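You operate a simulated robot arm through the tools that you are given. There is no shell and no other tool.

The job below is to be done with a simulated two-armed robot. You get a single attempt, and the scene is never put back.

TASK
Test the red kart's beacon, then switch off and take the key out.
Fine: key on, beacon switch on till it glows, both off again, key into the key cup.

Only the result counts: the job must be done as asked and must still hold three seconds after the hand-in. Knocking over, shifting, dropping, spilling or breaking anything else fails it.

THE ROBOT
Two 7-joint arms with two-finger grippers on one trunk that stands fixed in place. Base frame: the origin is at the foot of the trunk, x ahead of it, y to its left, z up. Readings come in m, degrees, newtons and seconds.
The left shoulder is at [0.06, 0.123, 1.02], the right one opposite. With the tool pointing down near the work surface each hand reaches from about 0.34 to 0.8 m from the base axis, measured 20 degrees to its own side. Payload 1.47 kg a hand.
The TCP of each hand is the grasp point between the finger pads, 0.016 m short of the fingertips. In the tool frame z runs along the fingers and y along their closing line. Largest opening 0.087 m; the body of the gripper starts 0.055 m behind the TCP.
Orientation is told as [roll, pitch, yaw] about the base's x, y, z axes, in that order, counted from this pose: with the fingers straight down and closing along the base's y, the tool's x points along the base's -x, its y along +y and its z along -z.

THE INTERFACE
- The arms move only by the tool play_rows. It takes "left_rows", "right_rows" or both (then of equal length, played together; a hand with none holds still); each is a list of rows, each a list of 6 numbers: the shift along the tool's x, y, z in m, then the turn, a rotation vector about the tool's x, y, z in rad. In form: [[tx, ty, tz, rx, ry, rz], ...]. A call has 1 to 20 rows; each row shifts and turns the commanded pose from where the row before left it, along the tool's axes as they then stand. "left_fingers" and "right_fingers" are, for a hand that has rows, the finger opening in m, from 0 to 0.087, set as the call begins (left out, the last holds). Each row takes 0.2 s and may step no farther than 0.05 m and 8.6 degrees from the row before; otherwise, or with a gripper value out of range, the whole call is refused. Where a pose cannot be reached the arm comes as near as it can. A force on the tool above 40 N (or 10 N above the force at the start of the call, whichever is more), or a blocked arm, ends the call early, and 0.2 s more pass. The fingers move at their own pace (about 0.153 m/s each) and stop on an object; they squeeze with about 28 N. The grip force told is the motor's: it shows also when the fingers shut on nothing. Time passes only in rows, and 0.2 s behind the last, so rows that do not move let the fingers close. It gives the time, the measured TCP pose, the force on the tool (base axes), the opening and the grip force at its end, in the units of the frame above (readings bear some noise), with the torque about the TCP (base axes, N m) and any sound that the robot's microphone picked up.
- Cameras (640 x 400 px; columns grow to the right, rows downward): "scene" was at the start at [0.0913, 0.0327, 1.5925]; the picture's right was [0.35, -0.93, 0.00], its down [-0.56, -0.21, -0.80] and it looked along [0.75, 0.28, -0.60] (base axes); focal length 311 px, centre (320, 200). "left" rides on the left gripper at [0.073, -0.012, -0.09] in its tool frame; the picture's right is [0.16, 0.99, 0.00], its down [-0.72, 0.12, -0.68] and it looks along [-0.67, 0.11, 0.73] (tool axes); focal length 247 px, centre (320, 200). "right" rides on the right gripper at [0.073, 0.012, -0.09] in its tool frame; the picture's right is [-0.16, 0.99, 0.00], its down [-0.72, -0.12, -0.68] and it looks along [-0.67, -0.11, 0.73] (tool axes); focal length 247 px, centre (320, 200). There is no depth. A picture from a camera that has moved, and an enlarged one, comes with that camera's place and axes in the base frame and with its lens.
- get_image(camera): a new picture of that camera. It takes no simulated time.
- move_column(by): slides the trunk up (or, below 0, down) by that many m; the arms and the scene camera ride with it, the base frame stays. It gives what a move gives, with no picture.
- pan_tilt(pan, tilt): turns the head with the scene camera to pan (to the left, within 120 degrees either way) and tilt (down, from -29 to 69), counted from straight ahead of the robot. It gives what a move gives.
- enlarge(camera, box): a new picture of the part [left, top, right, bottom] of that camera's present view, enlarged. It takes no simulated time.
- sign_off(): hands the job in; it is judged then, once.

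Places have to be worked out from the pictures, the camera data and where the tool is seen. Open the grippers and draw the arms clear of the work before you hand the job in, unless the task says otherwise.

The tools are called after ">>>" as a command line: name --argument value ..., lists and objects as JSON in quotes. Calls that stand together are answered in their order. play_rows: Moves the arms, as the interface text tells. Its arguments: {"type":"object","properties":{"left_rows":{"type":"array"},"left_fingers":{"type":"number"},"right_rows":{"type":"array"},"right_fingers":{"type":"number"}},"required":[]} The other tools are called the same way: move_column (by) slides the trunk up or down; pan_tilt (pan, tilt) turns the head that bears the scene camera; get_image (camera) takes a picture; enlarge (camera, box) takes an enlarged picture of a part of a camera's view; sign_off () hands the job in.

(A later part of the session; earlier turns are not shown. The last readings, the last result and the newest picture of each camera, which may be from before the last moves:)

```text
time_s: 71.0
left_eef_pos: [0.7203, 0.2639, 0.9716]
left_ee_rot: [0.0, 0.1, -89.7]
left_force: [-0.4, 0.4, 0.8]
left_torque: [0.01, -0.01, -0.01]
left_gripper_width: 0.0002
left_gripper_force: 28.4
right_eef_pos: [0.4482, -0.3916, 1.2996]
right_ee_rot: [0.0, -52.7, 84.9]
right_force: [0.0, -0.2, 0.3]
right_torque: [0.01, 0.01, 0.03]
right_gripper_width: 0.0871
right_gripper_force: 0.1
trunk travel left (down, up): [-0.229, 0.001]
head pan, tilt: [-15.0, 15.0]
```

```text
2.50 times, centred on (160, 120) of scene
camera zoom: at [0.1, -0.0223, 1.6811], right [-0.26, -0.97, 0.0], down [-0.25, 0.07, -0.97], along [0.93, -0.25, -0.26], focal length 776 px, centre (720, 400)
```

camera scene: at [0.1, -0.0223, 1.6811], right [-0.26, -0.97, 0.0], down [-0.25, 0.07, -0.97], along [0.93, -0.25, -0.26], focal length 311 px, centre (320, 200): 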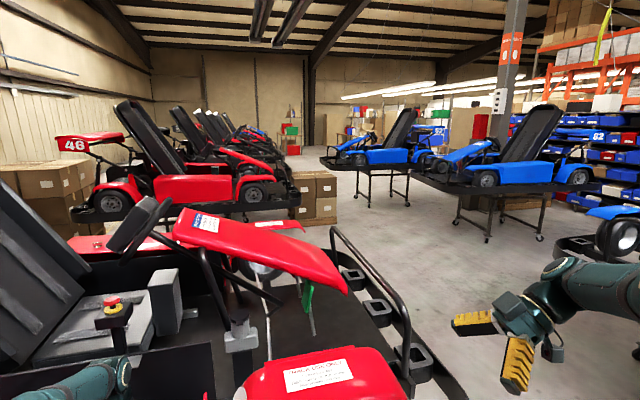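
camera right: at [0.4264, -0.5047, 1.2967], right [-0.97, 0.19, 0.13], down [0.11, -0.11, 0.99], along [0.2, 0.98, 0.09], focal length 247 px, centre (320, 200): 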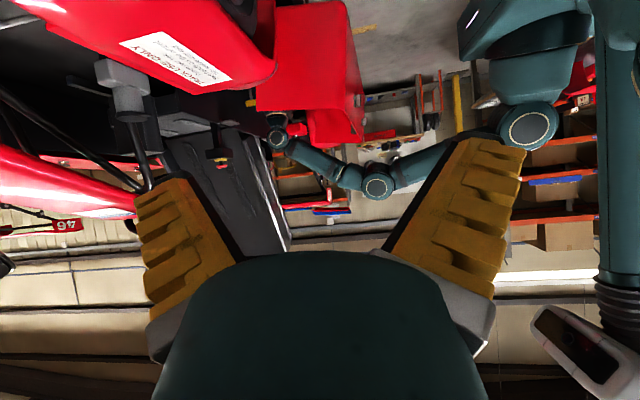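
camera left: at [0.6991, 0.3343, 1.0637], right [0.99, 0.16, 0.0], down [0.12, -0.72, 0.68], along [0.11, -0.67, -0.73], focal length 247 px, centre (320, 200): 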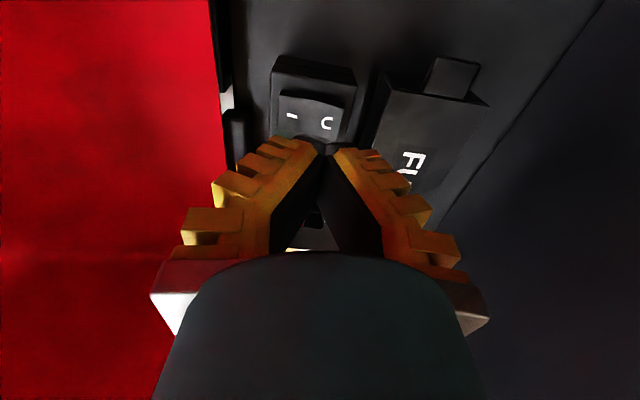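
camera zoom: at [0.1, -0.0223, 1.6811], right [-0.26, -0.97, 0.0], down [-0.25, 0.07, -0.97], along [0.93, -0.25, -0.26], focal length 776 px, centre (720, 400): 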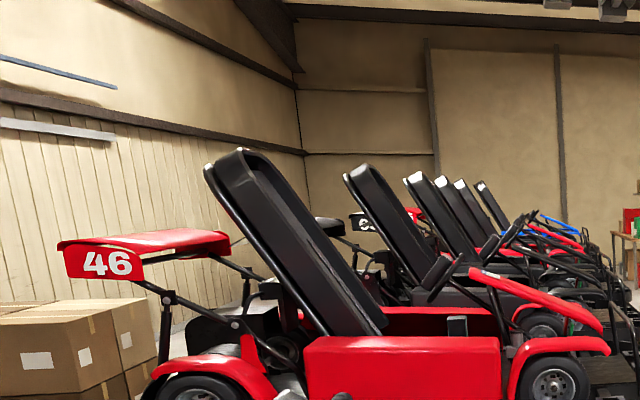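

Kart 46 has no such box behind its hoop, so kart 27's box with the red lens very likely is the beacon, seen only edge-on. I take a tight OFF reference of the lens, then will switch on again and sample it for a glow or flash.

>>> pan_tilt --pan 45 --tilt 10

>>> enlarge --camera "scene" --box '[304, 162, 324, 182]'

```text
time_s: 72.3
left_eef_pos: [0.7193, 0.2632, 0.9711]
left_ee_rot: [0.0, 0.0, -89.8]
left_force: [0.3, 0.0, -0.3]
left_torque: [0.02, 0.01, 0.01]
left_gripper_width: 0.0
left_gripper_force: 28.1
right_eef_pos: [0.4499, -0.3912, 1.2986]
right_ee_rot: [0.1, -52.7, 84.8]
right_force: [0.2, 0.6, 0.3]
right_torque: [0.02, 0.03, 0.0]
right_gripper_width: 0.0867
right_gripper_force: 0.1
trunk travel left (down, up): [-0.229, 0.001]
head pan, tilt: [45.0, 10.0]
```

```text
16.00 times, centred on (314, 172) of scene
camera zoom: at [0.0756, 0.0675, 1.6892], right [0.71, -0.71, 0.0], down [-0.12, -0.12, -0.98], along [0.7, 0.7, -0.17], focal length 4970 px, centre (416, 648)
```

zoom: 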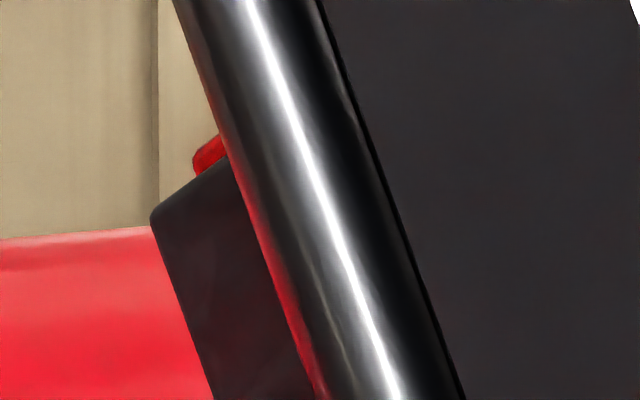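

I move back over the I end and press it on again with the same depth as before, then sample the lens while holding.

>>> play_rows --left_rows '[[0, -0.015, 0, 0, 0, 0], [0, -0.015, 0, 0, 0, 0], [0, 0, 0.02, 0, 0, 0], [0, 0, 0.015, 0, 0, 0], [0, 0, 0.006, 0, 0, 0], [0, 0, 0.003, 0, 0, 0], [0, 0, 0.002, 0, 0, 0], [0, 0, 0.002, 0, 0, 0]]'

>>> enlarge --camera "scene" --box '[304, 162, 324, 182]'

>>> get_image --camera "scene"

>>> play_rows --left_rows '[[0, 0, 0.001, 0, 0, 0]]'

>>> enlarge --camera "scene" --box '[304, 162, 324, 182]'

```text
time_s: 74.1
left_eef_pos: [0.6886, 0.2632, 0.9244]
left_ee_rot: [0.1, 0.1, -89.7]
left_force: [-3.2, 0.3, 7.2]
left_torque: [0.0, -0.09, -0.04]
left_gripper_width: 0.0
left_gripper_force: 28.7
right_eef_pos: [0.4488, -0.3911, 1.3009]
right_ee_rot: [-0.1, -52.7, 84.9]
right_force: [-0.9, 0.6, 0.9]
right_torque: [-0.01, 0.0, -0.04]
right_gripper_width: 0.087
right_gripper_force: 0.0
trunk travel left (down, up): [-0.229, 0.001]
head pan, tilt: [45.0, 10.0]
```

```text
16.00 times, centred on (314, 172) of scene
camera zoom: at [0.0743, 0.0673, 1.6894], right [0.71, -0.71, 0.0], down [-0.12, -0.12, -0.98], along [0.7, 0.7, -0.17], focal length 4970 px, centre (416, 648)
```

zoom: 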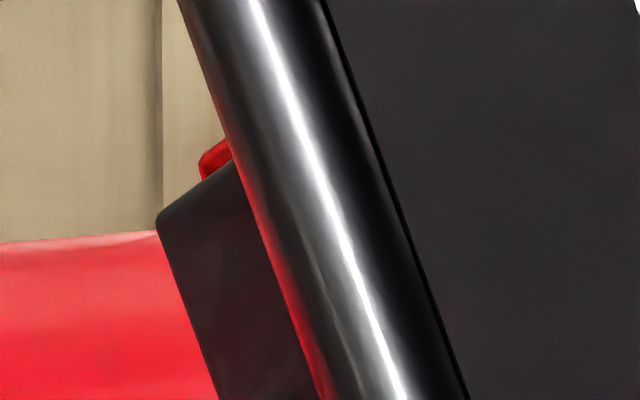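

```text
taken
camera scene: at [0.0743, 0.0673, 1.6894], right [0.71, -0.71, 0.0], down [-0.12, -0.12, -0.98], along [0.7, 0.7, -0.17], focal length 311 px, centre (320, 200)
```

scene: 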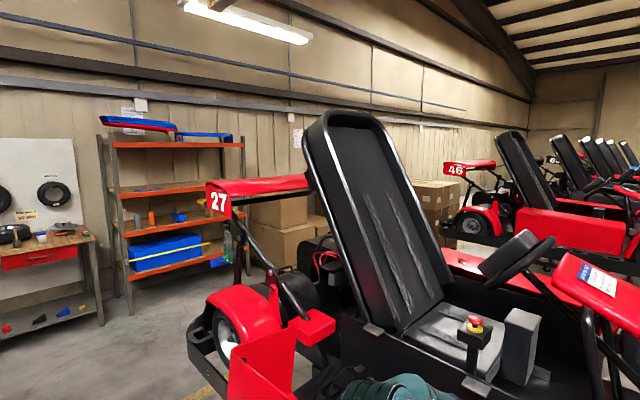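

```text
time_s: 74.5
left_eef_pos: [0.6885, 0.2631, 0.9239]
left_ee_rot: [0.2, 0.0, -89.8]
left_force: [-3.1, 1.2, 11.7]
left_torque: [0.04, -0.12, -0.02]
left_gripper_width: 0.0
left_gripper_force: 28.4
right_eef_pos: [0.4473, -0.3923, 1.3002]
right_ee_rot: [-0.1, -52.7, 84.8]
right_force: [1.4, -0.2, 0.2]
right_torque: [-0.04, 0.03, 0.0]
right_gripper_width: 0.0869
right_gripper_force: 0.0
trunk travel left (down, up): [-0.229, 0.001]
head pan, tilt: [45.0, 10.0]
```

```text
16.00 times, centred on (314, 172) of scene
camera zoom: at [0.0738, 0.0672, 1.6894], right [0.71, -0.71, 0.0], down [-0.12, -0.12, -0.98], along [0.7, 0.7, -0.17], focal length 4970 px, centre (416, 648)
```

zoom: 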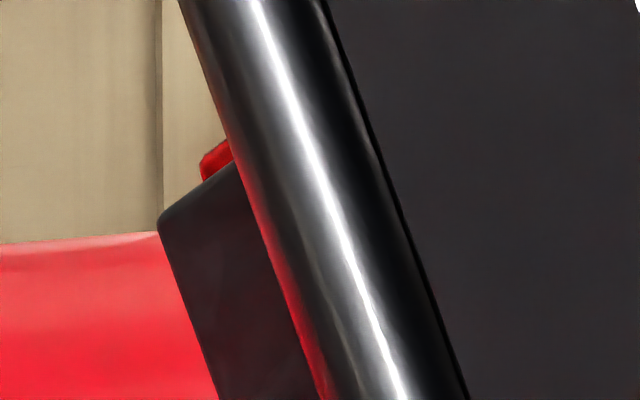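

Lens unchanged with the rocker at I, so this part isn't lit. I lift the hand and scan the rest of the kart at higher zoom while the switch is ON, first front and right.

>>> play_rows --left_rows '[[0, 0, -0.01, 0, 0, 0], [0, 0, -0.02, 0, 0, 0], [0, 0, -0.02, 0, 0, 0]]'

>>> pan_tilt --pan -5 --tilt 35

>>> enlarge --camera "scene" --box '[180, 80, 340, 200]'

>>> enlarge --camera "scene" --box '[300, 80, 460, 200]'

>>> enlarge --camera "scene" --box '[180, 200, 340, 320]'

>>> enlarge --camera "scene" --box '[0, 180, 200, 330]'

```text
time_s: 75.3
left_eef_pos: [0.6898, 0.263, 0.9725]
left_ee_rot: [0.0, 0.1, -89.9]
left_force: [0.1, 0.5, 0.4]
left_torque: [-0.02, 0.02, 0.02]
left_gripper_width: 0.0001
left_gripper_force: 28.1
right_eef_pos: [0.4476, -0.3915, 1.2985]
right_ee_rot: [0.0, -52.7, 84.8]
right_force: [-0.2, -0.6, -0.1]
right_torque: [0.03, 0.01, 0.02]
right_gripper_width: 0.087
right_gripper_force: 0.1
trunk travel left (down, up): [-0.229, 0.001]
head pan, tilt: [45.0, 10.0]
```

```text
time_s: 76.5
left_eef_pos: [0.6888, 0.2636, 0.9717]
left_ee_rot: [0.0, 0.0, -89.8]
left_force: [0.1, -0.8, 0.1]
left_torque: [0.03, -0.03, -0.02]
left_gripper_width: 0.0003
left_gripper_force: 28.0
right_eef_pos: [0.4494, -0.3911, 1.3]
right_ee_rot: [0.0, -52.7, 84.8]
right_force: [0.1, 0.2, 0.3]
right_torque: [-0.02, -0.02, 0.01]
right_gripper_width: 0.0869
right_gripper_force: 0.1
trunk travel left (down, up): [-0.229, 0.001]
head pan, tilt: [-5.0, 35.0]
```

```text
3.33 times, centred on (260, 140) of scene
camera zoom: at [0.0976, -0.0058, 1.6491], right [-0.09, -1.0, 0.0], down [-0.57, 0.05, -0.82], along [0.82, -0.07, -0.57], focal length 1035 px, centre (520, 400)
```

zoom: 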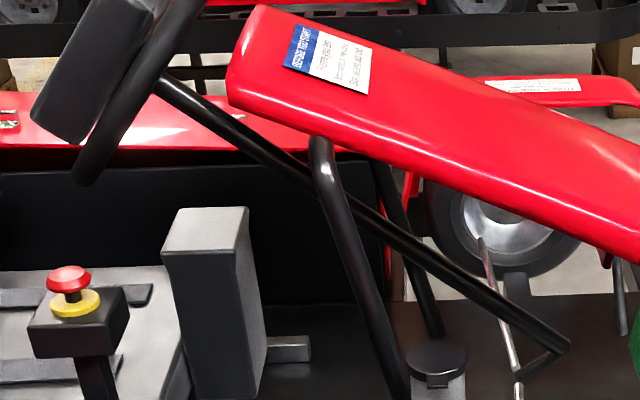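

```text
3.33 times, centred on (380, 140) of scene
camera zoom: at [0.0976, -0.0058, 1.6491], right [-0.09, -1.0, 0.0], down [-0.57, 0.05, -0.82], along [0.82, -0.07, -0.57], focal length 1035 px, centre (120, 400)
```

zoom: 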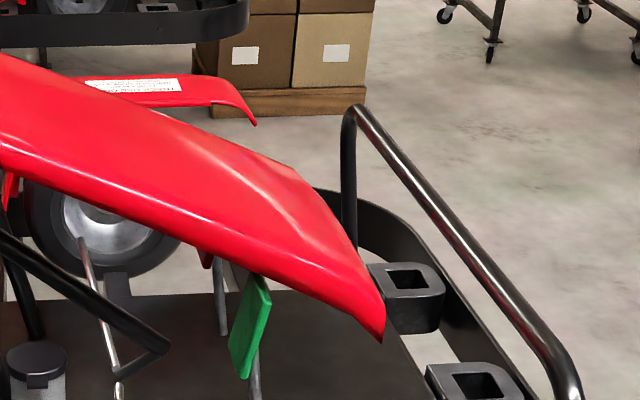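

```text
3.33 times, centred on (260, 260) of scene
camera zoom: at [0.0976, -0.0058, 1.6491], right [-0.09, -1.0, 0.0], down [-0.57, 0.05, -0.82], along [0.82, -0.07, -0.57], focal length 1035 px, centre (520, 0)
```

zoom: 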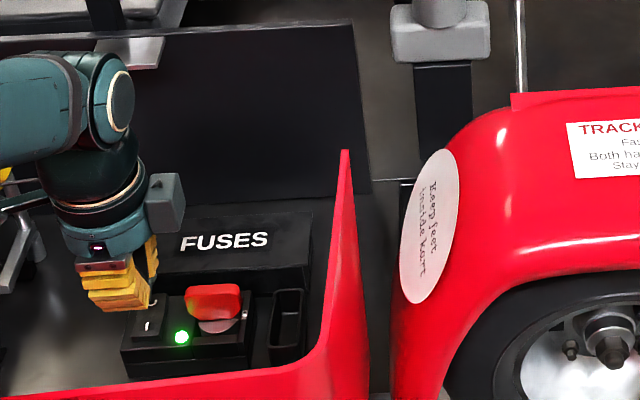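

```text
2.67 times, centred on (100, 255) of scene
camera zoom: at [0.0976, -0.0058, 1.6491], right [-0.09, -1.0, 0.0], down [-0.57, 0.05, -0.82], along [0.82, -0.07, -0.57], focal length 828 px, centre (907, 53)
```

zoom: 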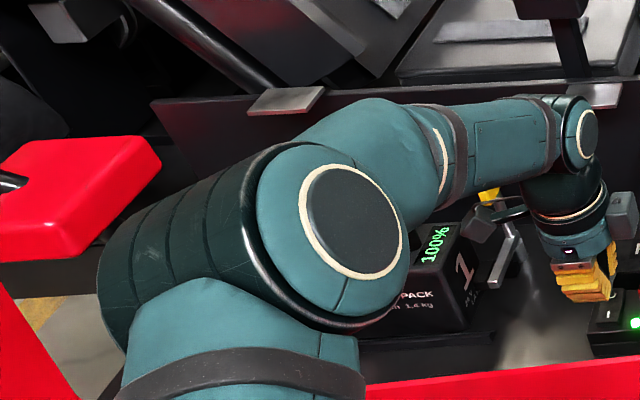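

Nothing lit there. The beacon may be a short-duty strobe, so with the switch ON I sample the lens every 0.4 s over a couple of seconds.

>>> pan_tilt --pan 45 --tilt 10

>>> enlarge --camera "scene" --box '[290, 150, 340, 190]'

>>> play_rows --left_rows '[[0, 0, 0, 0, 0, 0]]'

>>> enlarge --camera "scene" --box '[290, 150, 340, 190]'

>>> play_rows --left_rows '[[0, 0, 0, 0, 0, 0]]'

>>> enlarge --camera "scene" --box '[290, 150, 340, 190]'

>>> play_rows --left_rows '[[0, 0, 0, 0, 0, 0]]'

>>> enlarge --camera "scene" --box '[290, 150, 340, 190]'

>>> play_rows --left_rows '[[0, 0, 0, 0, 0, 0]]'

>>> enlarge --camera "scene" --box '[290, 150, 340, 190]'

```text
time_s: 77.6
left_eef_pos: [0.6887, 0.2637, 0.9727]
left_ee_rot: [0.0, -0.1, -89.8]
left_force: [0.5, 1.0, -0.6]
left_torque: [0.0, -0.02, 0.01]
left_gripper_width: 0.0001
left_gripper_force: 28.0
right_eef_pos: [0.448, -0.3921, 1.2975]
right_ee_rot: [0.1, -52.6, 84.8]
right_force: [-0.4, 0.0, -0.1]
right_torque: [-0.01, 0.0, 0.03]
right_gripper_width: 0.0868
right_gripper_force: 0.0
trunk travel left (down, up): [-0.229, 0.001]
head pan, tilt: [45.0, 10.0]
```

```text
10.00 times, centred on (315, 170) of scene
camera zoom: at [0.0756, 0.0675, 1.6892], right [0.71, -0.71, 0.0], down [-0.12, -0.12, -0.98], along [0.7, 0.7, -0.17], focal length 3106 px, centre (370, 500)
```

zoom: 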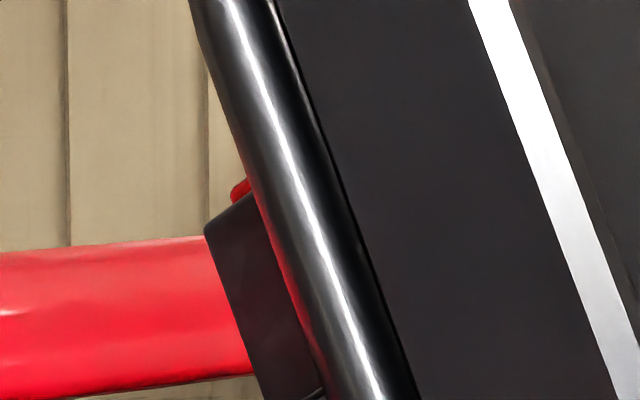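

```text
time_s: 78.0
left_eef_pos: [0.6893, 0.2634, 0.9716]
left_ee_rot: [0.0, 0.0, -89.8]
left_force: [-0.3, 0.4, 0.9]
left_torque: [0.01, 0.03, -0.04]
left_gripper_width: 0.0
left_gripper_force: 27.8
right_eef_pos: [0.4493, -0.3911, 1.3005]
right_ee_rot: [0.0, -52.7, 84.8]
right_force: [-0.8, -0.3, 0.4]
right_torque: [0.01, 0.04, 0.0]
right_gripper_width: 0.087
right_gripper_force: 0.1
trunk travel left (down, up): [-0.229, 0.001]
head pan, tilt: [45.0, 10.0]
```

```text
10.00 times, centred on (315, 170) of scene
camera zoom: at [0.0755, 0.0676, 1.6892], right [0.71, -0.71, 0.0], down [-0.12, -0.12, -0.98], along [0.7, 0.7, -0.17], focal length 3106 px, centre (370, 500)
```

zoom: 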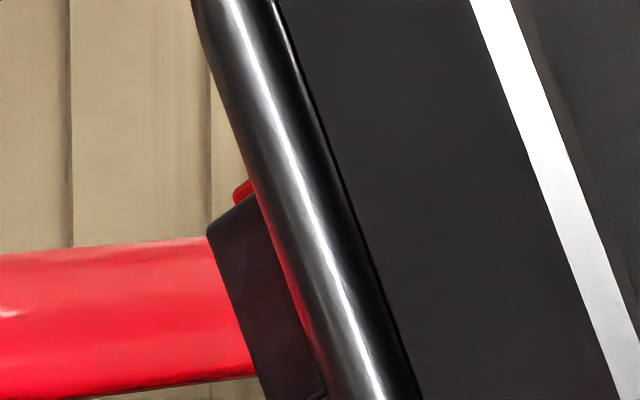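

```text
time_s: 78.4
left_eef_pos: [0.6888, 0.2637, 0.9721]
left_ee_rot: [-0.1, 0.0, -89.8]
left_force: [-0.2, 0.3, -0.3]
left_torque: [0.01, 0.02, -0.01]
left_gripper_width: 0.0001
left_gripper_force: 27.6
right_eef_pos: [0.4489, -0.391, 1.3003]
right_ee_rot: [0.0, -52.6, 84.8]
right_force: [-1.0, 0.4, 0.3]
right_torque: [0.0, -0.01, 0.02]
right_gripper_width: 0.0871
right_gripper_force: 0.1
trunk travel left (down, up): [-0.229, 0.001]
head pan, tilt: [45.0, 10.0]
```

```text
10.00 times, centred on (315, 170) of scene
camera zoom: at [0.0755, 0.0675, 1.6892], right [0.71, -0.71, 0.0], down [-0.12, -0.12, -0.98], along [0.7, 0.7, -0.17], focal length 3106 px, centre (370, 500)
```

zoom: 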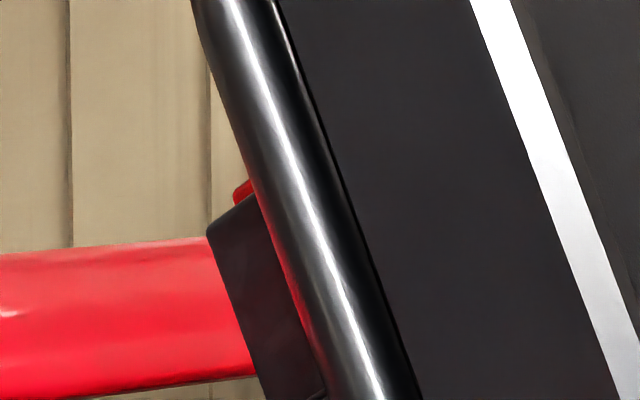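

```text
time_s: 78.8
left_eef_pos: [0.6894, 0.2637, 0.9722]
left_ee_rot: [0.0, 0.0, -89.8]
left_force: [-0.5, 0.0, 0.1]
left_torque: [0.01, 0.01, 0.0]
left_gripper_width: 0.0
left_gripper_force: 28.3
right_eef_pos: [0.4489, -0.391, 1.2987]
right_ee_rot: [0.0, -52.7, 84.8]
right_force: [0.4, -0.9, -0.3]
right_torque: [0.01, 0.03, 0.06]
right_gripper_width: 0.0867
right_gripper_force: 0.1
trunk travel left (down, up): [-0.229, 0.001]
head pan, tilt: [45.0, 10.0]
```

```text
10.00 times, centred on (315, 170) of scene
camera zoom: at [0.0755, 0.0675, 1.6892], right [0.71, -0.71, 0.0], down [-0.12, -0.12, -0.98], along [0.7, 0.7, -0.17], focal length 3106 px, centre (370, 500)
```

zoom: 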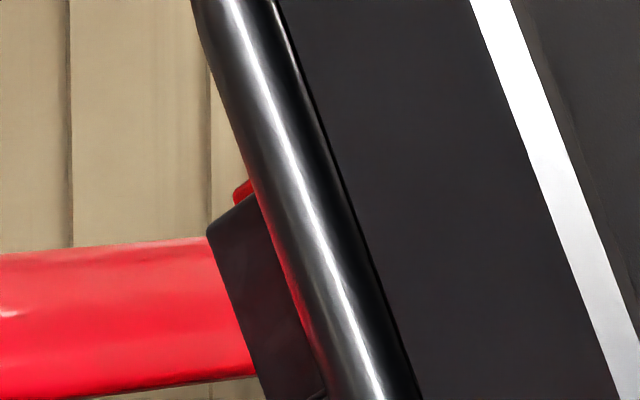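

```text
time_s: 79.2
left_eef_pos: [0.6893, 0.264, 0.9725]
left_ee_rot: [-0.1, 0.0, -89.9]
left_force: [-0.6, -0.3, 0.0]
left_torque: [-0.02, -0.04, 0.0]
left_gripper_width: 0.0
left_gripper_force: 27.8
right_eef_pos: [0.4487, -0.3917, 1.2986]
right_ee_rot: [0.0, -52.7, 84.8]
right_force: [-0.9, 0.2, 0.1]
right_torque: [0.01, 0.01, 0.02]
right_gripper_width: 0.0871
right_gripper_force: 0.1
trunk travel left (down, up): [-0.229, 0.001]
head pan, tilt: [45.0, 10.0]
```

```text
10.00 times, centred on (315, 170) of scene
camera zoom: at [0.0755, 0.0675, 1.6892], right [0.71, -0.71, 0.0], down [-0.12, -0.12, -0.98], along [0.7, 0.7, -0.17], focal length 3106 px, centre (370, 500)
```

zoom: 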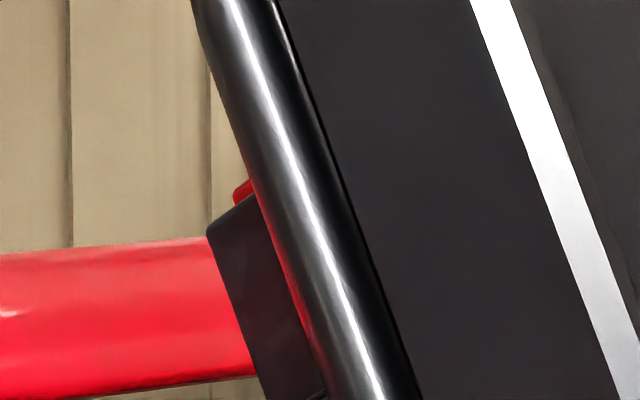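

No flashing on that part. I look more closely at the same spot on karts 82, 52 and 46, seen from other angles, to learn what that box is.

>>> pan_tilt --pan -15 --tilt 15

>>> enlarge --camera "scene" --box '[540, 100, 620, 160]'

>>> enlarge --camera "scene" --box '[390, 100, 450, 150]'

>>> enlarge --camera "scene" --box '[50, 90, 170, 190]'

>>> enlarge --camera "scene" --box '[480, 90, 560, 150]'

```text
time_s: 80.5
left_eef_pos: [0.6898, 0.263, 0.9716]
left_ee_rot: [0.1, 0.0, -89.8]
left_force: [0.3, 0.4, 0.4]
left_torque: [-0.04, -0.02, -0.01]
left_gripper_width: 0.0002
left_gripper_force: 28.0
right_eef_pos: [0.4502, -0.3915, 1.3]
right_ee_rot: [0.0, -52.7, 84.7]
right_force: [0.4, -0.1, -1.0]
right_torque: [0.04, -0.01, -0.03]
right_gripper_width: 0.0871
right_gripper_force: 0.0
trunk travel left (down, up): [-0.229, 0.001]
head pan, tilt: [-15.0, 15.0]
```

```text
6.67 times, centred on (580, 130) of scene
camera zoom: at [0.1, -0.0223, 1.6811], right [-0.26, -0.97, 0.0], down [-0.25, 0.07, -0.97], along [0.93, -0.25, -0.26], focal length 2071 px, centre (-1413, 667)
```

zoom: 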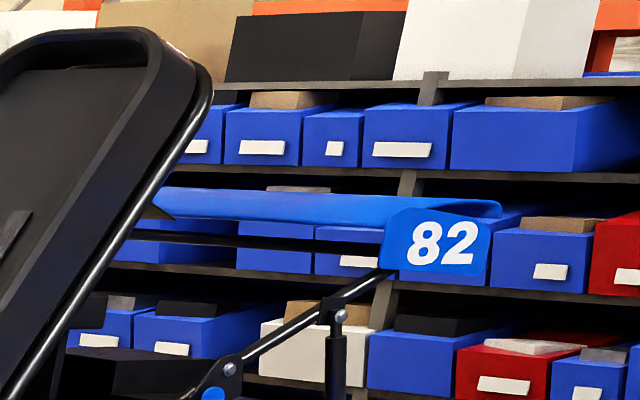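

```text
8.00 times, centred on (420, 125) of scene
camera zoom: at [0.1, -0.0223, 1.6811], right [-0.26, -0.97, 0.0], down [-0.25, 0.07, -0.97], along [0.93, -0.25, -0.26], focal length 2485 px, centre (-480, 800)
```

zoom: 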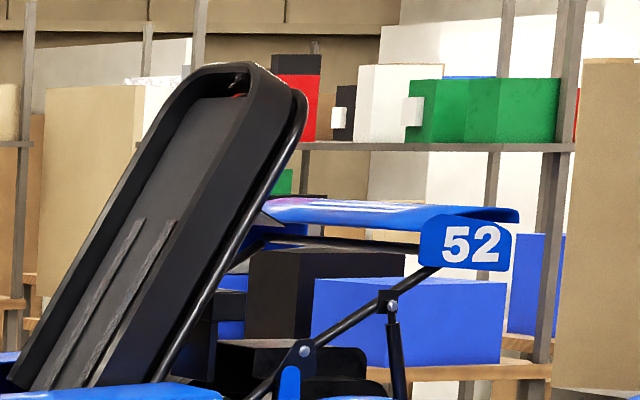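

```text
4.00 times, centred on (110, 140) of scene
camera zoom: at [0.1, -0.0223, 1.6811], right [-0.26, -0.97, 0.0], down [-0.25, 0.07, -0.97], along [0.93, -0.25, -0.26], focal length 1242 px, centre (1160, 440)
```

zoom: 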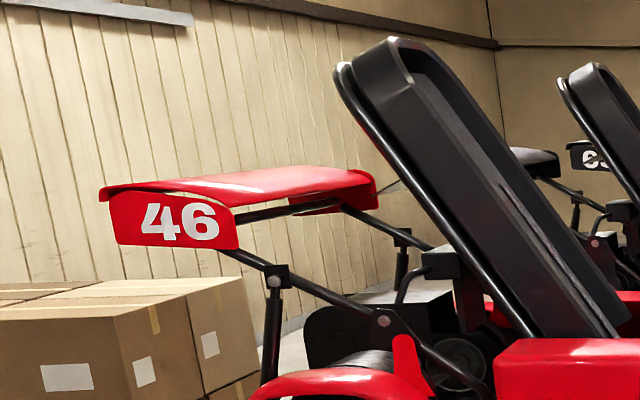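

```text
6.67 times, centred on (520, 120) of scene
camera zoom: at [0.1, -0.0223, 1.6811], right [-0.26, -0.97, 0.0], down [-0.25, 0.07, -0.97], along [0.93, -0.25, -0.26], focal length 2071 px, centre (-1013, 733)
```

zoom: 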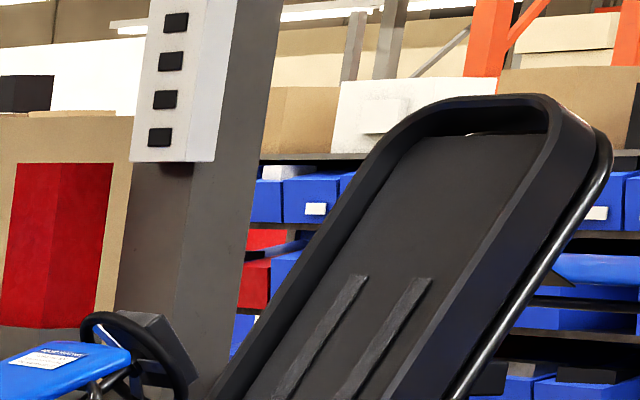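

On the other karts the same bracket behind the hoop is empty, so kart 27's boxed red dome is the beacon. Its visible edge shows no glow, so I need a better look: I take the left hand out and bring its camera high and far left while the switch is ON.

>>> play_rows --left_rows '[[0, 0, -0.045, 0, 0, 0], [0, 0, -0.048, 0, 0, 0], [0, 0, -0.048, 0, 0, 0], [0, 0, -0.048, 0, 0, 0], [0, 0, -0.048, 0, 0, 0], [0, 0, -0.048, 0, 0, 0], [0, 0, -0.041, 0, 0, 0], [0, 0, 0, 0, 0, -0.1428], [0, 0, 0, 0, 0, -0.1428], [0, 0, 0, 0, 0, -0.1428], [0, 0, 0, 0, 0, -0.1428], [0, 0, 0, 0, 0, -0.1428], [0, 0, 0, 0, 0, -0.1428], [0, 0, 0, 0, 0, -0.1428], [0, 0, 0, 0, 0, -0.1428], [0, 0, 0, 0, 0, -0.1428], [0, 0, 0, 0, 0, -0.1428], [0, 0, 0, 0, 0, -0.1428]]'

>>> play_rows --left_rows '[[0.0341, 0.0269, -0.0074, 0, 0, 0], [0.0341, 0.0269, -0.0074, 0, 0, 0], [0.0341, 0.0269, -0.0074, 0, 0, 0], [0.0341, 0.0269, -0.0074, 0, 0, 0], [0.0341, 0.0269, -0.0074, 0, 0, 0], [0.0341, 0.0269, -0.0074, 0, 0, 0], [0.0341, 0.0269, -0.0074, 0, 0, 0], [0, 0, 0, 0, -0.1309, 0], [0, 0, 0, 0, -0.1309, 0], [0, 0, 0, 0, -0.1309, 0], [0, 0, 0, 0, -0.1309, 0], [0, 0, 0, 0, -0.1309, 0], [0, 0, 0, 0, -0.1309, 0], [0, 0, 0, -0.0823, 0, -0.0823], [0, 0, 0, -0.0823, 0, -0.0823], [0, 0, 0, -0.0823, 0, -0.0823]]' --left_fingers 0.087

>>> get_image --camera "left"

```text
time_s: 84.3
left_eef_pos: [0.6892, 0.2624, 1.2978]
left_ee_rot: [0.0, 0.0, 0.5]
left_force: [0.2, -0.4, 0.9]
left_torque: [0.01, 0.0, 0.0]
left_gripper_width: 0.0
left_gripper_force: 27.6
right_eef_pos: [0.449, -0.3911, 1.2994]
right_ee_rot: [0.0, -52.7, 84.9]
right_force: [-0.6, 0.6, -0.3]
right_torque: [-0.02, -0.01, 0.03]
right_gripper_width: 0.0871
right_gripper_force: 0.1
trunk travel left (down, up): [-0.229, 0.001]
head pan, tilt: [-15.0, 15.0]
```

```text
time_s: 87.7
left_eef_pos: [0.4501, 0.4503, 1.3504]
left_ee_rot: [0.1, -45.1, 20.2]
left_force: [0.5, 0.1, 0.6]
left_torque: [0.01, 0.01, 0.0]
left_gripper_width: 0.0868
left_gripper_force: 0.0
right_eef_pos: [0.4506, -0.3925, 1.2992]
right_ee_rot: [0.0, -52.7, 84.7]
right_force: [0.1, -0.3, -1.1]
right_torque: [0.0, 0.0, -0.02]
right_gripper_width: 0.0867
right_gripper_force: 0.1
trunk travel left (down, up): [-0.229, 0.001]
head pan, tilt: [-15.0, 15.0]
```

```text
taken
camera left: at [0.3479, 0.4001, 1.3623], right [-0.45, 0.89, -0.11], down [-0.01, 0.12, 0.99], along [0.89, 0.44, -0.04], focal length 247 px, centre (320, 200)
```

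left: 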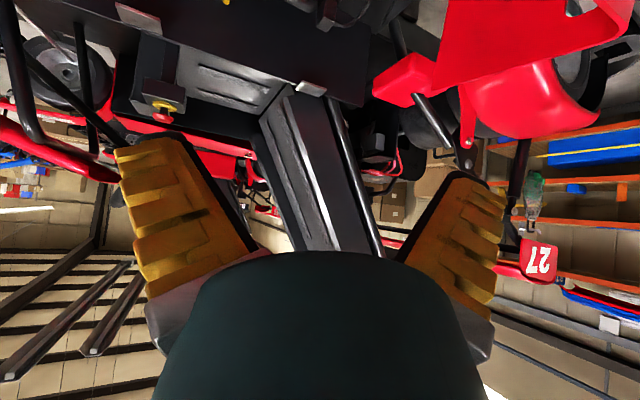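

Now the final translation back‑left and up to bring the camera near (0.12, 0.60, 1.60).

>>> play_rows --left_rows '[[-0.0074, 0.0294, -0.03, 0, 0, 0], [-0.0074, 0.0294, -0.03, 0, 0, 0], [-0.0074, 0.0294, -0.03, 0, 0, 0], [-0.0074, 0.0294, -0.03, 0, 0, 0], [-0.0074, 0.0294, -0.03, 0, 0, 0], [-0.0074, 0.0294, -0.03, 0, 0, 0], [-0.0074, 0.0294, -0.03, 0, 0, 0], [-0.0074, 0.0294, -0.03, 0, 0, 0], [-0.0074, 0.0294, -0.03, 0, 0, 0]]'

>>> get_image --camera "left"

>>> enlarge --camera "left" --box '[280, 140, 400, 240]'

```text
time_s: 89.7
left_eef_pos: [0.2235, 0.6497, 1.5889]
left_ee_rot: [0.0, -45.0, 20.3]
left_force: [0.0, 0.2, 0.5]
left_torque: [0.0, -0.04, -0.02]
left_gripper_width: 0.0869
left_gripper_force: 0.0
right_eef_pos: [0.4491, -0.391, 1.2997]
right_ee_rot: [0.0, -52.8, 84.8]
right_force: [0.8, 0.2, 0.3]
right_torque: [0.0, -0.01, 0.01]
right_gripper_width: 0.0871
right_gripper_force: 0.0
trunk travel left (down, up): [-0.229, 0.001]
head pan, tilt: [-15.0, 15.0]
```

```text
taken
camera left: at [0.1208, 0.6011, 1.6005], right [-0.45, 0.89, -0.11], down [-0.01, 0.12, 0.99], along [0.9, 0.44, -0.04], focal length 247 px, centre (320, 200)
```

left: 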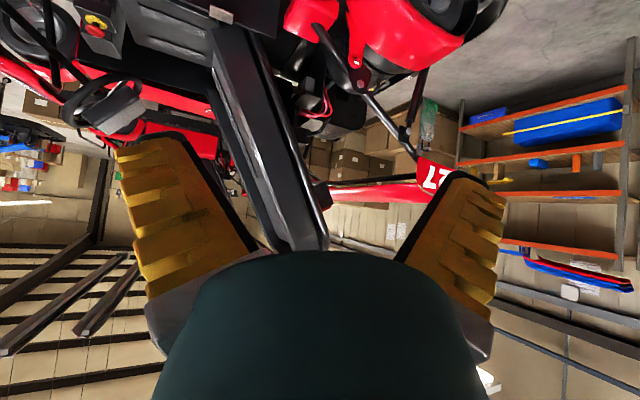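

```text
4.00 times, centred on (340, 190) of left
camera zoom: at [0.1208, 0.6011, 1.6005], right [-0.45, 0.89, -0.11], down [-0.01, 0.12, 0.99], along [0.9, 0.44, -0.04], focal length 988 px, centre (240, 240)
```

zoom: 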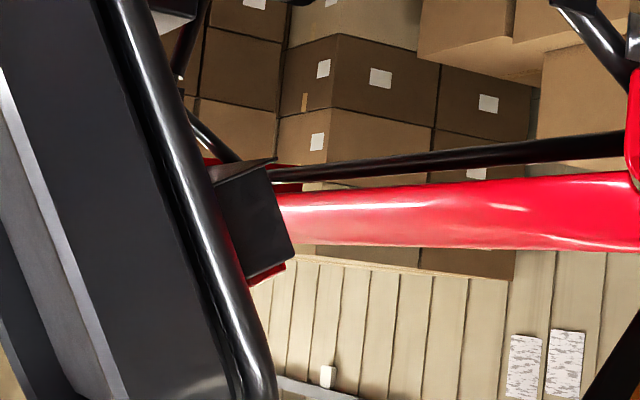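

Much better angle. I enlarge the beacon box further.

>>> enlarge --camera "left" --box '[325, 160, 365, 200]'

>>> enlarge --camera "left" --box '[335, 170, 360, 195]'

```text
10.00 times, centred on (345, 180) of left
camera zoom: at [0.1208, 0.6011, 1.6005], right [-0.45, 0.89, -0.11], down [-0.01, 0.12, 0.99], along [0.9, 0.44, -0.04], focal length 2470 px, centre (70, 400)
```

zoom: 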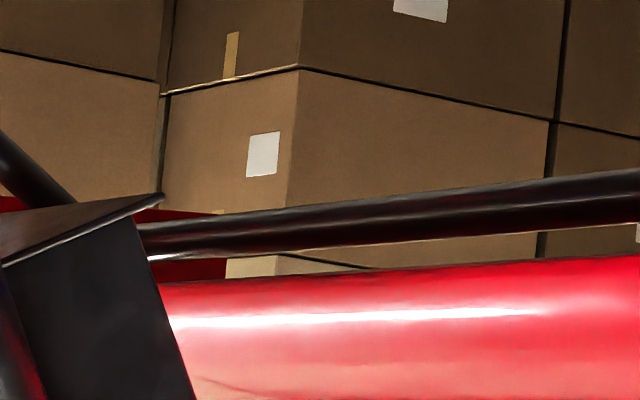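

```text
16.00 times, centred on (348, 182) of left
camera zoom: at [0.1208, 0.6011, 1.6005], right [-0.45, 0.89, -0.11], down [-0.01, 0.12, 0.99], along [0.9, 0.44, -0.04], focal length 3952 px, centre (-120, 480)
```

zoom: 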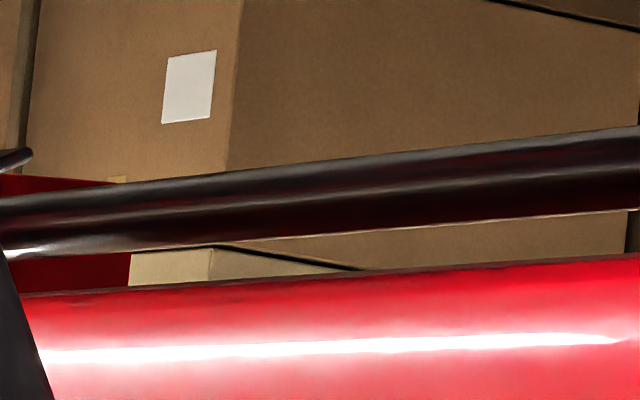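

The box is at about (314–334, 180–212) in the full picture; I enlarge there.

>>> enlarge --camera "left" --box '[305, 172, 345, 216]'

>>> enlarge --camera "left" --box '[316, 196, 340, 216]'

```text
9.09 times, centred on (325, 194) of left
camera zoom: at [0.1208, 0.6011, 1.6005], right [-0.45, 0.89, -0.11], down [-0.01, 0.12, 0.99], along [0.9, 0.44, -0.04], focal length 2245 px, centre (274, 254)
```

zoom: 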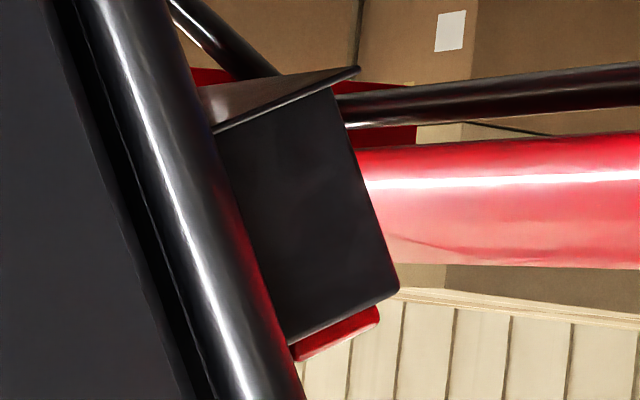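

```text
16.00 times, centred on (328, 206) of left
camera zoom: at [0.1208, 0.6011, 1.6005], right [-0.45, 0.89, -0.11], down [-0.01, 0.12, 0.99], along [0.9, 0.44, -0.04], focal length 3952 px, centre (192, 104)
```

zoom: 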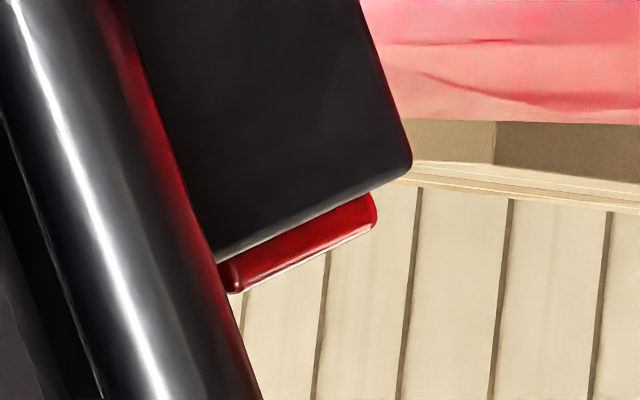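

I now see a red pill-shaped lens atop the black box and it is not glowing. I verify the rocker's present state in the scene view.

>>> pan_tilt --pan 0 --tilt 35

>>> enlarge --camera "scene" --box '[220, 265, 280, 305]'

>>> get_image --camera "scene"

```text
time_s: 90.6
left_eef_pos: [0.2227, 0.6502, 1.5894]
left_ee_rot: [0.0, -45.0, 20.3]
left_force: [-1.0, -0.5, 0.6]
left_torque: [0.0, -0.03, 0.0]
left_gripper_width: 0.0869
left_gripper_force: 0.1
right_eef_pos: [0.4486, -0.3915, 1.2998]
right_ee_rot: [0.1, -52.5, 84.8]
right_force: [-0.9, -0.4, 0.3]
right_torque: [0.01, -0.03, 0.0]
right_gripper_width: 0.087
right_gripper_force: 0.1
trunk travel left (down, up): [-0.229, 0.001]
head pan, tilt: [0.0, 35.0]
```

```text
10.00 times, centred on (250, 285) of scene
camera zoom: at [0.0978, 0.002, 1.6492], right [0.0, -1.0, 0.0], down [-0.57, 0.0, -0.82], along [0.82, 0.0, -0.57], focal length 3106 px, centre (1020, -650)
```

zoom: 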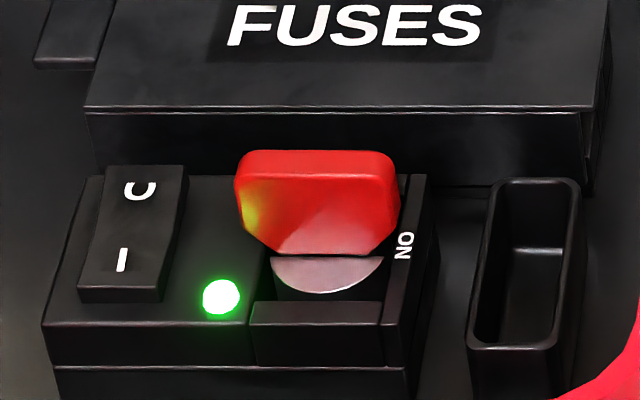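

```text
taken
camera scene: at [0.0978, 0.002, 1.6492], right [0.0, -1.0, 0.0], down [-0.57, 0.0, -0.82], along [0.82, 0.0, -0.57], focal length 311 px, centre (320, 200)
```

scene: 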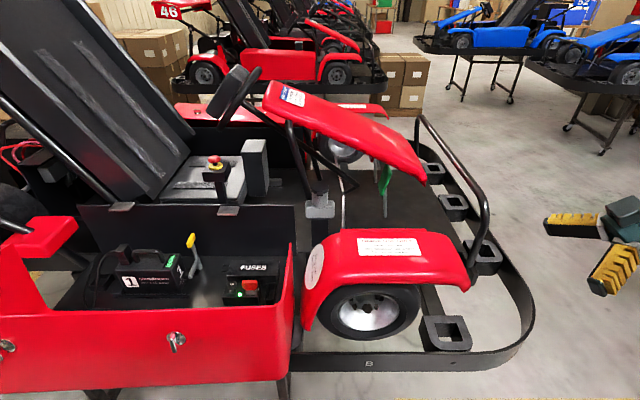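

Rocker is at I and the power lamp is lit. I check the red mushroom knob on the post at high zoom — if it's a pressed emergency stop it could hold the beacon off.

>>> enlarge --camera "scene" --box '[195, 145, 240, 190]'

>>> enlarge --camera "left" --box '[60, 0, 140, 60]'

>>> enlarge --camera "scene" --box '[60, 210, 220, 310]'

>>> enlarge --camera "left" --box '[260, 0, 480, 180]'

```text
8.89 times, centred on (218, 168) of scene
camera zoom: at [0.0978, 0.002, 1.6492], right [0.0, -1.0, 0.0], down [-0.57, 0.0, -0.82], along [0.82, 0.0, -0.57], focal length 2761 px, centre (1231, 489)
```

zoom: 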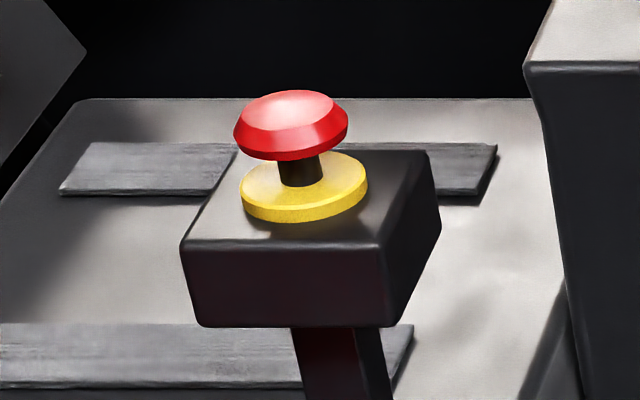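

```text
6.67 times, centred on (100, 30) of left
camera zoom: at [0.1204, 0.6003, 1.6003], right [-0.45, 0.89, -0.11], down [-0.01, 0.12, 0.99], along [0.89, 0.44, -0.04], focal length 1646 px, centre (1787, 1333)
```

zoom: 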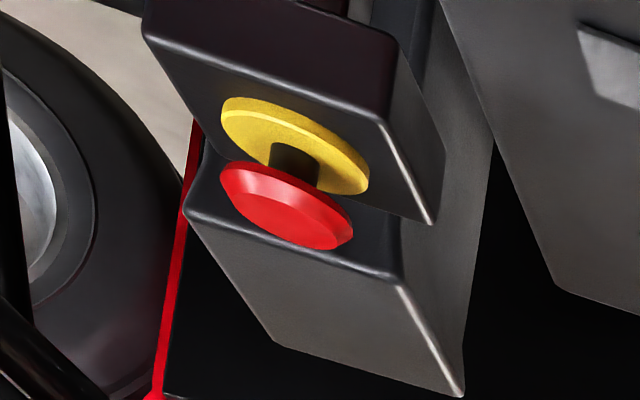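

```text
4.00 times, centred on (140, 260) of scene
camera zoom: at [0.0978, 0.002, 1.6492], right [0.0, -1.0, 0.0], down [-0.57, 0.0, -0.82], along [0.82, 0.0, -0.57], focal length 1242 px, centre (1040, -40)
```

zoom: 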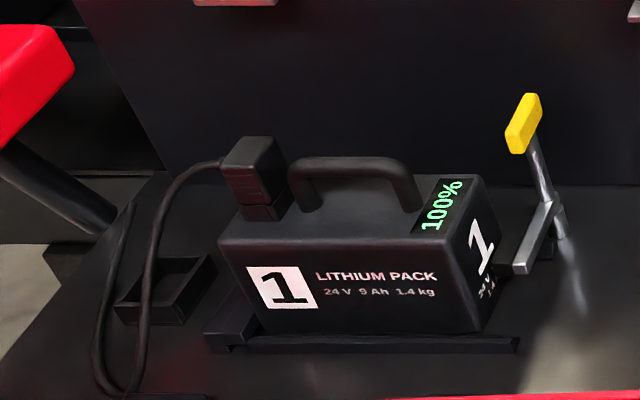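

```text
2.22 times, centred on (370, 90) of left
camera zoom: at [0.1204, 0.6003, 1.6003], right [-0.45, 0.89, -0.11], down [-0.01, 0.12, 0.99], along [0.89, 0.44, -0.04], focal length 549 px, centre (209, 444)
```

zoom: 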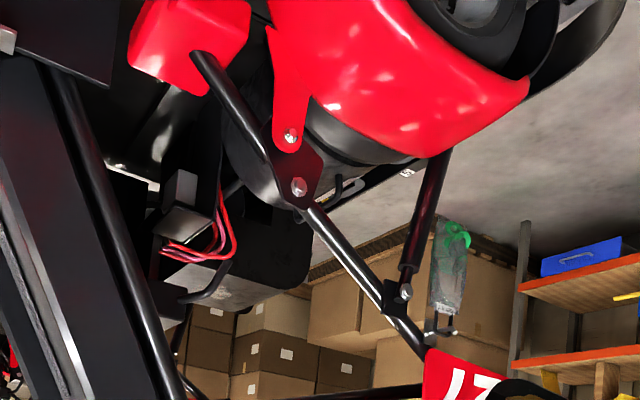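

The stop knob is released, the pack is at 100 %. The wing close to the box looks oddly bright/pink from this angle, so the light may be on the box's hidden rear face. I sample this view a few more times before comparing with OFF.

>>> play_rows --left_rows '[[0, 0, 0, 0, 0, 0], [0, 0, 0, 0, 0, 0]]'

>>> enlarge --camera "left" --box '[290, 150, 450, 250]'

>>> play_rows --left_rows '[[0, 0, 0, 0, 0, 0]]'

>>> enlarge --camera "left" --box '[290, 150, 450, 250]'

>>> play_rows --left_rows '[[0, 0, 0, 0, 0, 0], [0, 0, 0, 0, 0, 0], [0, 0, 0, 0, 0, 0]]'

>>> enlarge --camera "left" --box '[305, 172, 345, 216]'

```text
time_s: 91.2
left_eef_pos: [0.2234, 0.6495, 1.5894]
left_ee_rot: [0.0, -45.0, 20.2]
left_force: [-0.6, -0.9, -0.1]
left_torque: [-0.01, -0.01, 0.03]
left_gripper_width: 0.0869
left_gripper_force: 0.1
right_eef_pos: [0.4491, -0.3917, 1.2999]
right_ee_rot: [0.0, -52.7, 84.8]
right_force: [-0.8, 0.7, 1.4]
right_torque: [0.0, 0.01, 0.0]
right_gripper_width: 0.0871
right_gripper_force: 0.0
trunk travel left (down, up): [-0.229, 0.001]
head pan, tilt: [0.0, 35.0]
```

```text
4.00 times, centred on (370, 200) of left
camera zoom: at [0.1204, 0.6003, 1.6005], right [-0.45, 0.89, -0.11], down [-0.01, 0.12, 0.99], along [0.89, 0.44, -0.04], focal length 988 px, centre (120, 200)
```

zoom: 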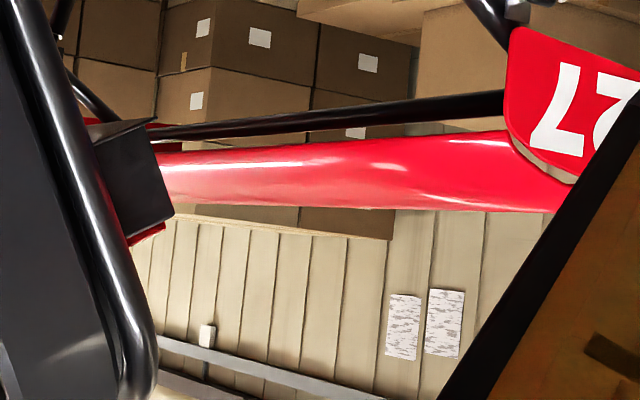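

```text
time_s: 91.6
left_eef_pos: [0.2223, 0.6509, 1.5879]
left_ee_rot: [0.0, -45.0, 20.2]
left_force: [0.4, -1.0, -0.3]
left_torque: [0.02, 0.0, -0.01]
left_gripper_width: 0.087
left_gripper_force: 0.1
right_eef_pos: [0.4491, -0.3901, 1.3002]
right_ee_rot: [0.0, -52.6, 84.8]
right_force: [-0.6, -1.2, -0.8]
right_torque: [0.01, 0.0, 0.0]
right_gripper_width: 0.0871
right_gripper_force: 0.1
trunk travel left (down, up): [-0.229, 0.001]
head pan, tilt: [0.0, 35.0]
```

```text
4.00 times, centred on (370, 200) of left
camera zoom: at [0.1204, 0.6003, 1.6005], right [-0.45, 0.89, -0.11], down [-0.01, 0.12, 0.99], along [0.89, 0.44, -0.04], focal length 988 px, centre (120, 200)
```

zoom: 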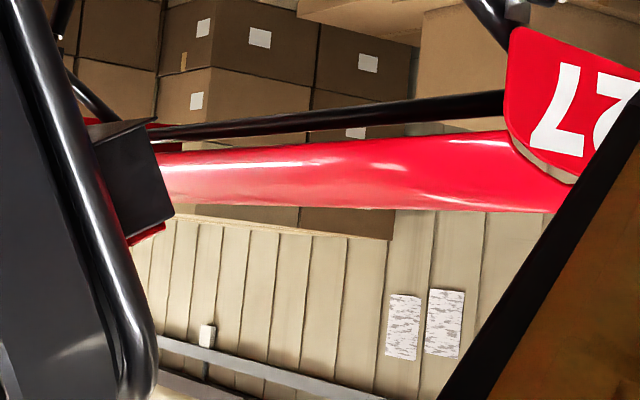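

```text
time_s: 92.4
left_eef_pos: [0.2224, 0.6489, 1.5891]
left_ee_rot: [0.0, -45.1, 20.2]
left_force: [0.1, 0.5, 0.4]
left_torque: [0.03, 0.0, 0.0]
left_gripper_width: 0.087
left_gripper_force: 0.1
right_eef_pos: [0.4491, -0.39, 1.2994]
right_ee_rot: [0.0, -52.7, 84.9]
right_force: [-0.1, -0.5, 0.5]
right_torque: [-0.01, 0.01, 0.02]
right_gripper_width: 0.0871
right_gripper_force: 0.0
trunk travel left (down, up): [-0.229, 0.001]
head pan, tilt: [0.0, 35.0]
```

```text
9.09 times, centred on (325, 194) of left
camera zoom: at [0.1204, 0.6002, 1.6005], right [-0.45, 0.89, -0.11], down [-0.01, 0.12, 0.99], along [0.89, 0.44, -0.04], focal length 2245 px, centre (274, 254)
```

zoom: 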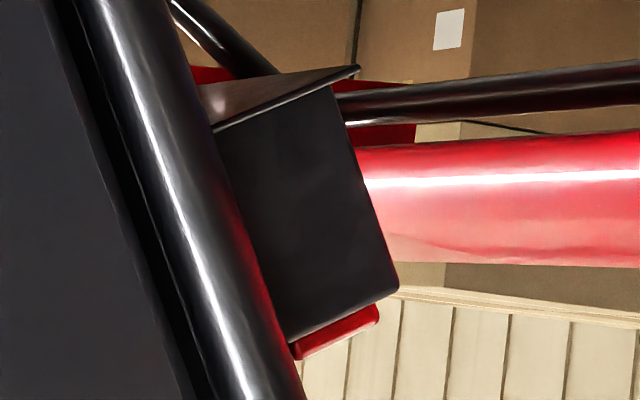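

Still nothing glows in any sample. The first presses may have left the rocker short of its full travel (the tips rested near its pivot), so I'll return and press the very end of the I side to its stop.

>>> play_rows --left_rows '[[0.0074, -0.0294, 0.03, 0, 0, 0], [0.0074, -0.0294, 0.03, 0, 0, 0], [0.0074, -0.0294, 0.03, 0, 0, 0], [0.0074, -0.0294, 0.03, 0, 0, 0], [0.0074, -0.0294, 0.03, 0, 0, 0], [0.0074, -0.0294, 0.03, 0, 0, 0], [0.0074, -0.0294, 0.03, 0, 0, 0], [0.0074, -0.0294, 0.03, 0, 0, 0], [0.0074, -0.0294, 0.03, 0, 0, 0], [0, 0, 0, 0.0823, 0, 0.0823], [0, 0, 0, 0.0823, 0, 0.0823], [0, 0, 0, 0.0823, 0, 0.0823], [0, 0, 0, 0, 0.1309, 0], [0, 0, 0, 0, 0.1309, 0], [0, 0, 0, 0, 0.1309, 0], [0, 0, 0, 0, 0.1309, 0], [0, 0, 0, 0, 0.1309, 0], [0, 0, 0, 0, 0.1309, 0]]' --left_fingers 0.0

>>> play_rows --left_rows '[[-0.0341, -0.0269, 0.0074, 0, 0, 0], [-0.0341, -0.0269, 0.0074, 0, 0, 0], [-0.0341, -0.0269, 0.0074, 0, 0, 0], [-0.0341, -0.0269, 0.0074, 0, 0, 0], [-0.0341, -0.0269, 0.0074, 0, 0, 0], [-0.0341, -0.0269, 0.0074, 0, 0, 0], [-0.0341, -0.0269, 0.0074, 0, 0, 0], [0, 0, 0, 0, 0, 0.1428], [0, 0, 0, 0, 0, 0.1428], [0, 0, 0, 0, 0, 0.1428], [0, 0, 0, 0, 0, 0.1428], [0, 0, 0, 0, 0, 0.1428], [0, 0, 0, 0, 0, 0.1428], [0, 0, 0, 0, 0, 0.1428], [0, 0, 0, 0, 0, 0.1428], [0, 0, 0, 0, 0, 0.1428], [0, 0, 0, 0, 0, 0.1428], [0, 0, 0, 0, 0, 0.1428]]'

```text
time_s: 96.2
left_eef_pos: [0.4493, 0.4511, 1.3498]
left_ee_rot: [0.0, 0.2, 0.2]
left_force: [0.2, 0.3, 0.5]
left_torque: [0.04, 0.01, 0.03]
left_gripper_width: 0.0
left_gripper_force: 28.0
right_eef_pos: [0.4496, -0.3914, 1.2989]
right_ee_rot: [0.1, -52.7, 84.7]
right_force: [0.2, -0.1, 0.2]
right_torque: [-0.03, 0.0, 0.02]
right_gripper_width: 0.0872
right_gripper_force: 0.1
trunk travel left (down, up): [-0.229, 0.001]
head pan, tilt: [0.0, 35.0]
```

```text
time_s: 100.0
left_eef_pos: [0.6885, 0.2634, 1.2983]
left_ee_rot: [-0.1, -0.1, -89.9]
left_force: [0.1, -0.2, 0.3]
left_torque: [-0.01, 0.01, -0.03]
left_gripper_width: 0.0
left_gripper_force: 28.4
right_eef_pos: [0.4487, -0.3915, 1.2999]
right_ee_rot: [0.0, -52.7, 84.7]
right_force: [-0.1, -0.4, -0.1]
right_torque: [0.04, 0.0, 0.01]
right_gripper_width: 0.0871
right_gripper_force: 0.0
trunk travel left (down, up): [-0.229, 0.001]
head pan, tilt: [0.0, 35.0]
```

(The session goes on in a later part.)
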